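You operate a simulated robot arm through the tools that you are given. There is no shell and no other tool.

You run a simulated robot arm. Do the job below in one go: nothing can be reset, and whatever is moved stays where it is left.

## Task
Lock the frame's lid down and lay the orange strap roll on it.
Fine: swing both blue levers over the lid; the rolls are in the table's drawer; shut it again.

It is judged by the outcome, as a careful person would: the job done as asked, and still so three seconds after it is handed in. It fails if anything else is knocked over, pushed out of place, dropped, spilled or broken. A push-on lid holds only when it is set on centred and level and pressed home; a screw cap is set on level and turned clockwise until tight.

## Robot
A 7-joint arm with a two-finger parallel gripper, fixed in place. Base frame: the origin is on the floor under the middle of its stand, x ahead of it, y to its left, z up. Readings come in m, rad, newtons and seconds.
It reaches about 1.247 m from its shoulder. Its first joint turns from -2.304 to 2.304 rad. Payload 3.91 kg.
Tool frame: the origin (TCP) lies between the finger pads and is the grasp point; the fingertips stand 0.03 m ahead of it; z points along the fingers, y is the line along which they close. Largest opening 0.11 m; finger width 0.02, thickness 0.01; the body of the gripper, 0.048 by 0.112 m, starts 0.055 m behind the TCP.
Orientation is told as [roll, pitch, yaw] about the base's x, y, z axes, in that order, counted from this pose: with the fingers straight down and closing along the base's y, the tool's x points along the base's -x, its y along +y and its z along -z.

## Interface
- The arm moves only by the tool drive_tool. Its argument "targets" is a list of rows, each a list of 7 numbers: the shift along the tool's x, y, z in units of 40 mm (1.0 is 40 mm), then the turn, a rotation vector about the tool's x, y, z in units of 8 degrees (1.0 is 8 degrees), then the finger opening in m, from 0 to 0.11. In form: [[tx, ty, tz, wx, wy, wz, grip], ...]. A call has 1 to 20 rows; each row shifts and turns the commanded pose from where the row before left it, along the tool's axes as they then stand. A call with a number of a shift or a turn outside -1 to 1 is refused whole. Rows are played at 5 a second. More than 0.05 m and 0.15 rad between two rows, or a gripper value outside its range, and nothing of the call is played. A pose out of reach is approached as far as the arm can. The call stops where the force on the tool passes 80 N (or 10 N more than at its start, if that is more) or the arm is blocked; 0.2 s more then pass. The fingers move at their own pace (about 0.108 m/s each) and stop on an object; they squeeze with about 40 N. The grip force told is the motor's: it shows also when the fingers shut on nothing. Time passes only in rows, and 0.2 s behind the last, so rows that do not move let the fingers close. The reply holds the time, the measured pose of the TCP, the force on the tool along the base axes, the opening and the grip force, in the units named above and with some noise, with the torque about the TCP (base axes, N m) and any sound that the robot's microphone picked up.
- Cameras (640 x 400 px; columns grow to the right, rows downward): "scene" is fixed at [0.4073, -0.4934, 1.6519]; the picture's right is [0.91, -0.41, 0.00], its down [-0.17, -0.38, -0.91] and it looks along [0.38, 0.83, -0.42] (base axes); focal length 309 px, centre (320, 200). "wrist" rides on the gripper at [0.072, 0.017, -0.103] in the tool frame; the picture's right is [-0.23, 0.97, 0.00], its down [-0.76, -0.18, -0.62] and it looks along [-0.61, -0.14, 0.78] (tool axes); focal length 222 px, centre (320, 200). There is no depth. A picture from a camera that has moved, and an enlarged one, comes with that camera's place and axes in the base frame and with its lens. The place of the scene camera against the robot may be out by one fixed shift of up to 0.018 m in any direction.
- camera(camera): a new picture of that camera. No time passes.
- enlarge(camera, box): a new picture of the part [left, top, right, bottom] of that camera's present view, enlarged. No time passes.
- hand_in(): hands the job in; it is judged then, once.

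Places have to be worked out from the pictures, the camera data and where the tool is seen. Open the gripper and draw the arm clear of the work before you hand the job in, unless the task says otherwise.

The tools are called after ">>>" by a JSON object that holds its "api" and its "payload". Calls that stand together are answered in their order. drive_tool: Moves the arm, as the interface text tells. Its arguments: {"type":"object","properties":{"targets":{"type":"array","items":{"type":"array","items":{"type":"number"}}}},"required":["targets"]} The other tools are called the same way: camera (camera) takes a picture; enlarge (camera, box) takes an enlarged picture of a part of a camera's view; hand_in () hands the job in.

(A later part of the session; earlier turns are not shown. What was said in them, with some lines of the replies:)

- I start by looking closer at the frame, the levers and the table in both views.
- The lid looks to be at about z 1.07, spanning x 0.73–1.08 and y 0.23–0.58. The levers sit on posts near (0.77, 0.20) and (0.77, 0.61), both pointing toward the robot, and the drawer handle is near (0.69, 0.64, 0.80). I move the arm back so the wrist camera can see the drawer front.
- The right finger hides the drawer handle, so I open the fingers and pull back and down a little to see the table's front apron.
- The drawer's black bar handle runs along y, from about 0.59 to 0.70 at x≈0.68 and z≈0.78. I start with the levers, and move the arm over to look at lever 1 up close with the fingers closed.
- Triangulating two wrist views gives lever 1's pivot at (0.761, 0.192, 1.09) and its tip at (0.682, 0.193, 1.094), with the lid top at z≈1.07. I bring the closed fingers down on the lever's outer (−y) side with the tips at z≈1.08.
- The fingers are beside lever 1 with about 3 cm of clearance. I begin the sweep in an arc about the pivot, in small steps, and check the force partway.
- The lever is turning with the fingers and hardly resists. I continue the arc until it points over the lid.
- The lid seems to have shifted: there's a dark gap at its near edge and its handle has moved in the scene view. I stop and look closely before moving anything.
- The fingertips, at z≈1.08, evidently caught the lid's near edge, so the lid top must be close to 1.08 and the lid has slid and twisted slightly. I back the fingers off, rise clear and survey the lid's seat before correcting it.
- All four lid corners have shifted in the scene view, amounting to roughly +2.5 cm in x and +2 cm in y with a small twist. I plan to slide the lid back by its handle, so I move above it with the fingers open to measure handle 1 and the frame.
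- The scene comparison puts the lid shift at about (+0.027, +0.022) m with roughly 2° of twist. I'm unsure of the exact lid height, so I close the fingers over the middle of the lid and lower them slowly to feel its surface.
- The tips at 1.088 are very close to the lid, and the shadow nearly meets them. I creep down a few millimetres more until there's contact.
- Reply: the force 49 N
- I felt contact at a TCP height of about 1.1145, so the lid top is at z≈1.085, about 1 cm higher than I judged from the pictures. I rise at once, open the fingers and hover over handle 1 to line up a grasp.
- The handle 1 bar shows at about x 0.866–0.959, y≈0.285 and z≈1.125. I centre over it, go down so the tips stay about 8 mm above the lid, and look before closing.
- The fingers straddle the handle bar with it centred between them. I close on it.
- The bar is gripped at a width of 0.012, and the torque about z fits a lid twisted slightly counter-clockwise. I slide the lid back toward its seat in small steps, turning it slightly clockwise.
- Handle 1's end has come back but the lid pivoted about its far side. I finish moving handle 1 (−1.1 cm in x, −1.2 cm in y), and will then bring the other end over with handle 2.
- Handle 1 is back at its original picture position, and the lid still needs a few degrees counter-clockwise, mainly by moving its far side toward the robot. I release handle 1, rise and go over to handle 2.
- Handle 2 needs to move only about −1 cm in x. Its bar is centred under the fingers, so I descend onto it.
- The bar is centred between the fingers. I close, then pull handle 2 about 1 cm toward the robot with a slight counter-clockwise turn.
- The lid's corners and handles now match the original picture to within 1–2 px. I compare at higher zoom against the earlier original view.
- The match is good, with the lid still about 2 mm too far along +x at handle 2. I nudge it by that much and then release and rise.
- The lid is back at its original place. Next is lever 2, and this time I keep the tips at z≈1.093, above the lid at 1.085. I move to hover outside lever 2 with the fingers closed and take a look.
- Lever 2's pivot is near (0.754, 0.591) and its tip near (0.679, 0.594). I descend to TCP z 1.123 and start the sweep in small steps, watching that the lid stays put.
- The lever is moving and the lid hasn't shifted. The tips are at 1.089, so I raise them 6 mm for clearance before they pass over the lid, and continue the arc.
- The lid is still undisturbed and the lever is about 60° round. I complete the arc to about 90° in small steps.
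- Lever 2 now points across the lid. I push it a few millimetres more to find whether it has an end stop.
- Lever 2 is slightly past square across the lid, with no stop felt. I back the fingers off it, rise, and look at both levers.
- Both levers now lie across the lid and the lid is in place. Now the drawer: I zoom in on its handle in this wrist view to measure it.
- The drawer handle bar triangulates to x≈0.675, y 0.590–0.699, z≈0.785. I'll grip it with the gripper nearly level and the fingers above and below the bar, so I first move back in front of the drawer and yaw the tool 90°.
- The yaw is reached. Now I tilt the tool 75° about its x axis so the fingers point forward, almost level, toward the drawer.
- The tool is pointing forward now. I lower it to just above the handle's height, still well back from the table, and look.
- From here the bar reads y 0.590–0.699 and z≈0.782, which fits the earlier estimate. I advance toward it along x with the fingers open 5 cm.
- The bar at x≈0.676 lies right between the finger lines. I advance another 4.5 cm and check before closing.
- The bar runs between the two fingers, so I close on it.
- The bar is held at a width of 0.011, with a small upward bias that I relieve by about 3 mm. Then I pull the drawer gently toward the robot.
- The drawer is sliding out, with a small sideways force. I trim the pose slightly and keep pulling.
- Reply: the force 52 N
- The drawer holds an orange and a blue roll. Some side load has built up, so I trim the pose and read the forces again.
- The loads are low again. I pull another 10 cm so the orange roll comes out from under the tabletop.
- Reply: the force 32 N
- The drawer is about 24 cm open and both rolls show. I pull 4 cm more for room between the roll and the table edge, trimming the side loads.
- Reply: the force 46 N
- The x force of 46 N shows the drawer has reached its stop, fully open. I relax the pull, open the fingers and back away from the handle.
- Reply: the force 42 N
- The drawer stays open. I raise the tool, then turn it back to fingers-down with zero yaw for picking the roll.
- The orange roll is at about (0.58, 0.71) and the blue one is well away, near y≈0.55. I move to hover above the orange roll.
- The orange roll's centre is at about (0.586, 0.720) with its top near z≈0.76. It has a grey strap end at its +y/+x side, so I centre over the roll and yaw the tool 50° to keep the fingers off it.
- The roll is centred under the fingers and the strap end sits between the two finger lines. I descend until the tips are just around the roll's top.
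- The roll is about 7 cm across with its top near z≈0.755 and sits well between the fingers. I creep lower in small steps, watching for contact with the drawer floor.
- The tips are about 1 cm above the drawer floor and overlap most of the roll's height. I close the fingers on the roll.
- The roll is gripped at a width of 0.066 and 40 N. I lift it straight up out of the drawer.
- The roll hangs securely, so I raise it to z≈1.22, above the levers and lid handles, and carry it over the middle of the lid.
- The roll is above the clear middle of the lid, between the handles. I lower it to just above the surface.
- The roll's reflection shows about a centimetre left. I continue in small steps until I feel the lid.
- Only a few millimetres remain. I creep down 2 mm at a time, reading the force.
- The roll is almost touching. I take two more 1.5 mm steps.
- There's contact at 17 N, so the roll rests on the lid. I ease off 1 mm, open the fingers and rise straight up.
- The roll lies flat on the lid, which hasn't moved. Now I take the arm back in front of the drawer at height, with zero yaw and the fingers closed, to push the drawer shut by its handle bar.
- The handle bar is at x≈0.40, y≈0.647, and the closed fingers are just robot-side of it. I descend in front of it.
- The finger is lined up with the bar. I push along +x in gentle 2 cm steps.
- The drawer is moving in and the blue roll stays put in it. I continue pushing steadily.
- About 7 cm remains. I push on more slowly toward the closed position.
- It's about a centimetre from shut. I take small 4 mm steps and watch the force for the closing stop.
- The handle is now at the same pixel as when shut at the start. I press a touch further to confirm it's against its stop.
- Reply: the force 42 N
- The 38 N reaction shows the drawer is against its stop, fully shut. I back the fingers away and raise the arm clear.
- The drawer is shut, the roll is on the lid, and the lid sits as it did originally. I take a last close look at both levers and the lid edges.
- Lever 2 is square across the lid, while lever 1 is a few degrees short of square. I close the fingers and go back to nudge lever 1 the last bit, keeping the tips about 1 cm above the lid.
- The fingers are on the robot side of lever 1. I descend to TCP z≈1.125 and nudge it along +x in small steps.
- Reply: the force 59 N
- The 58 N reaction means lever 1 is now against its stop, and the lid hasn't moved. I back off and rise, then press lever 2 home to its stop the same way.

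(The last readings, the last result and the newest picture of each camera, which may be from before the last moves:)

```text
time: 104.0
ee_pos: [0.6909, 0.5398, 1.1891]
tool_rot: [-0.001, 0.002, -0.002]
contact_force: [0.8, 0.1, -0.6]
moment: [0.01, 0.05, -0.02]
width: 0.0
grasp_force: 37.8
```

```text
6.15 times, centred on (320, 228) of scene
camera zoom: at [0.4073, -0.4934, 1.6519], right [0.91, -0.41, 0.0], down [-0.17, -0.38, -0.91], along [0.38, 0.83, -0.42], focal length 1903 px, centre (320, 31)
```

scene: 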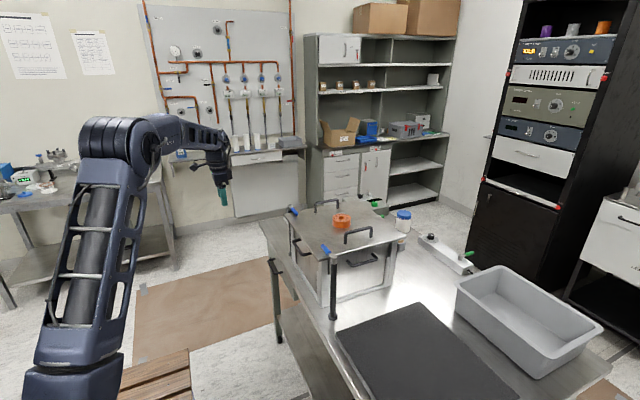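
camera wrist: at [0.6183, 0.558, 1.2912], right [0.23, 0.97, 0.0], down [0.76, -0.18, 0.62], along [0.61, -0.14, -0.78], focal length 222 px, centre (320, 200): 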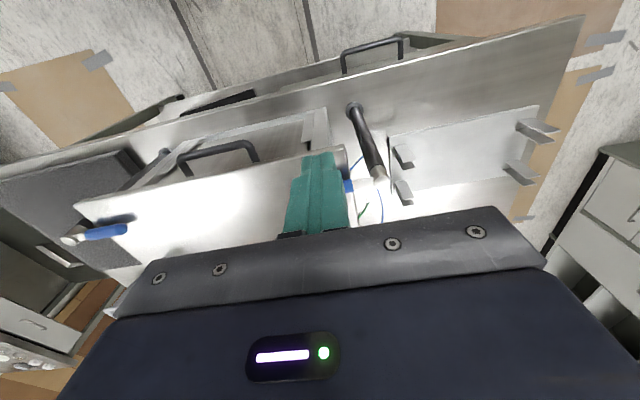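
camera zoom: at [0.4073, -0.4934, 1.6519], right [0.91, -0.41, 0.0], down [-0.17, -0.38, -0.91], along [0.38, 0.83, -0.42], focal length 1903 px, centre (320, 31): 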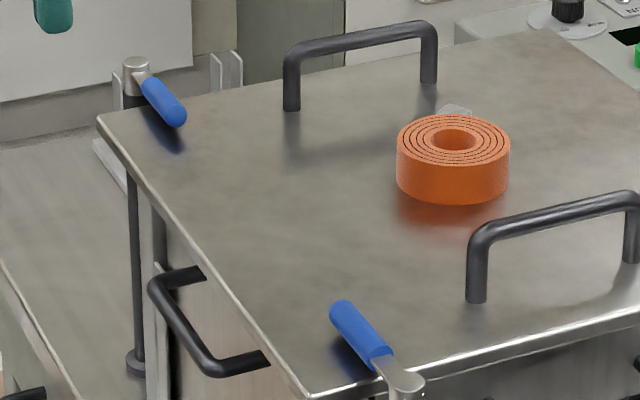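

Lever 1 is now square on the lid. I descend beside lever 2 and nudge it the same way.

>>> {"api": "drive_tool", "payload": {"targets": [[0, 0, 0.8, 0, 0, 0, 0.0], [0, 0, 0.82, 0, 0, 0, 0.0], [-0.4, 0, 0, 0, 0, 0, 0.0], [-0.4, 0, 0, 0, 0, 0, 0.0], [-0.25, 0, 0, 0, 0, 0, 0.0], [-0.15, 0, 0, 0, 0, 0, 0.0], [0, 0, 0, 0, 0, 0, 0.0]]}}

>>> {"api": "drive_tool", "payload": {"targets": [[-0.1, 0, 0, 0, 0, 0, 0.0], [-0.1, 0, 0, 0, 0, 0, 0.0], [0, 0, 0, 0, 0, 0, 0.0]]}}

>>> {"api": "enlarge", "payload": {"camera": "scene", "box": [280, 195, 360, 260]}}

```text
time: 105.6
ee_pos: [0.7392, 0.5411, 1.124]
tool_rot: [-0.001, 0.001, -0.001]
contact_force: [0.2, 0.2, -0.1]
moment: [-0.02, -0.05, 0.0]
width: 0.0001
grasp_force: 37.3
```

```text
time: 106.4
ee_pos: [0.7434, 0.5427, 1.1225]
tool_rot: [-0.001, 0.004, -0.001]
contact_force: [-58.3, -20.4, -5.0]
moment: [-1.11, 1.65, -0.15]
width: 0.0002
grasp_force: 37.9
```

```text
6.15 times, centred on (320, 228) of scene
camera zoom: at [0.4073, -0.4934, 1.6519], right [0.91, -0.41, 0.0], down [-0.17, -0.38, -0.91], along [0.38, 0.83, -0.42], focal length 1903 px, centre (320, 31)
```

zoom: 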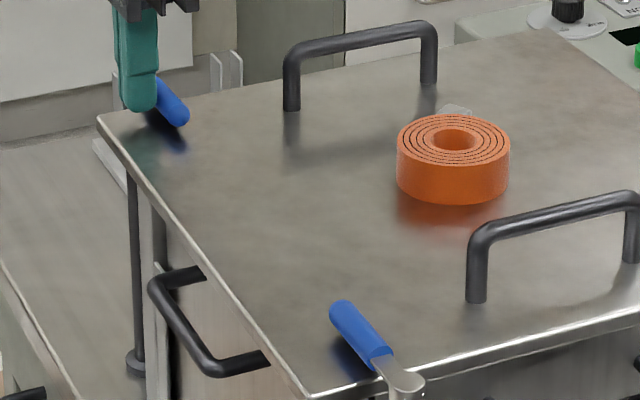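

Lever 2 is also against its stop with the lid undisturbed. I back off, rise, open the gripper and draw the arm clear for the final check.

>>> {"api": "drive_tool", "payload": {"targets": [[0.4, 0, 0, 0, 0, 0, 0.0], [0.5, 0, 0, 0, 0, 0, 0.0], [0.5, 0, -0.7, 0, 0, 0, 0.0], [0.5, 0, -0.9, 0, 0, 0, 0.05], [0.8, 0, -0.8, 0, 0, 0, 0.11], [0.9, 0, -0.7, 0, 0, 0, 0.11], [0.9, 0, -0.5, 0, 0, 0, 0.11], [0.9, 0, -0.5, 0, 0, 0, 0.11], [0.9, 0, 0, 0, 0, 0, 0.11], [0, 0, 0, 0, 0, 0, 0.11]]}}

>>> {"api": "camera", "payload": {"camera": "scene"}}

>>> {"api": "enlarge", "payload": {"camera": "scene", "box": [240, 180, 440, 340]}}

>>> {"api": "camera", "payload": {"camera": "wrist"}}

```text
time: 108.6
ee_pos: [0.497, 0.5407, 1.2874]
tool_rot: [-0.001, -0.001, -0.002]
contact_force: [0.2, -0.4, -0.3]
moment: [-0.05, -0.01, 0.03]
width: 0.11
grasp_force: 0.1
```

```text
taken
```

scene: 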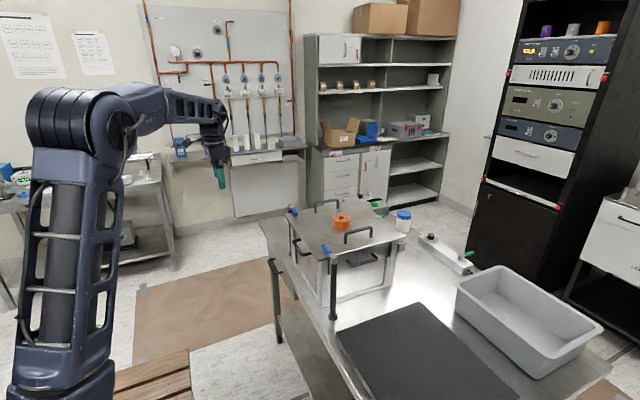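

```text
2.50 times, centred on (340, 260) of scene
camera zoom: at [0.4073, -0.4934, 1.6519], right [0.91, -0.41, 0.0], down [-0.17, -0.38, -0.91], along [0.38, 0.83, -0.42], focal length 773 px, centre (270, 50)
```

zoom: 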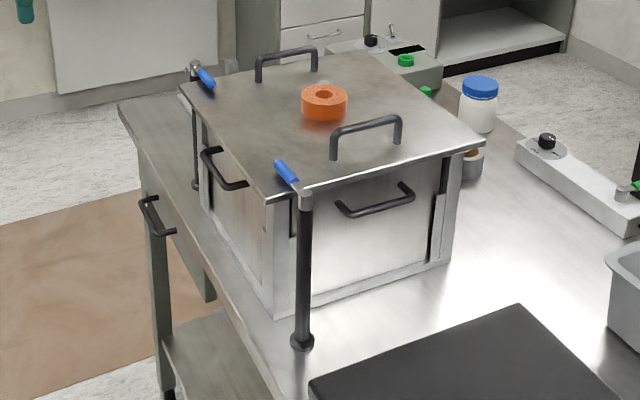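

```text
taken
camera wrist: at [0.4228, 0.5585, 1.3905], right [0.23, 0.97, 0.0], down [0.76, -0.18, 0.62], along [0.61, -0.14, -0.78], focal length 222 px, centre (320, 200)
```

wrist: 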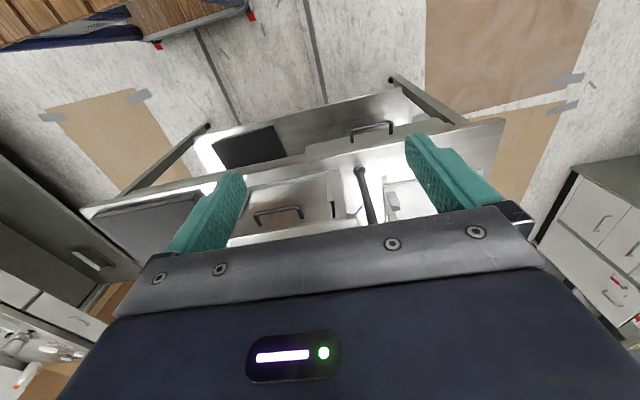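

The lid is in its original place with both levers at their stops across it. The orange roll lies flat on the lid, the drawer is shut, and the arm is clear with the gripper open. I hand the job in.

>>> {"api": "hand_in", "payload": {}}

```text
The job is handed in.
```

I've handed the job in. The frame's lid is locked down, the orange strap roll is lying flat on it, and the drawer is shut.

- **Lid slip:** On my first pass at lever 1 the fingertips caught the lid's edge and pushed it about 3 cm out of place, with a small twist. I slid it back by its handles until it matched the starting picture to within a pixel or two. It stayed there for the rest of the job.
- **Levers:** Both blue levers are swung over the lid and pressed against their stops.
- **Roll:** The orange roll sits between the two lid handles. I left the blue roll in the drawer; pulling the drawer open and pushing it shut may have shifted it slightly.
- **Drawer:** I pushed it in until I felt the stop, with its handle back where it started.

Nothing else looked moved or knocked over in the last pictures. The gripper is open and the arm is clear of the table.
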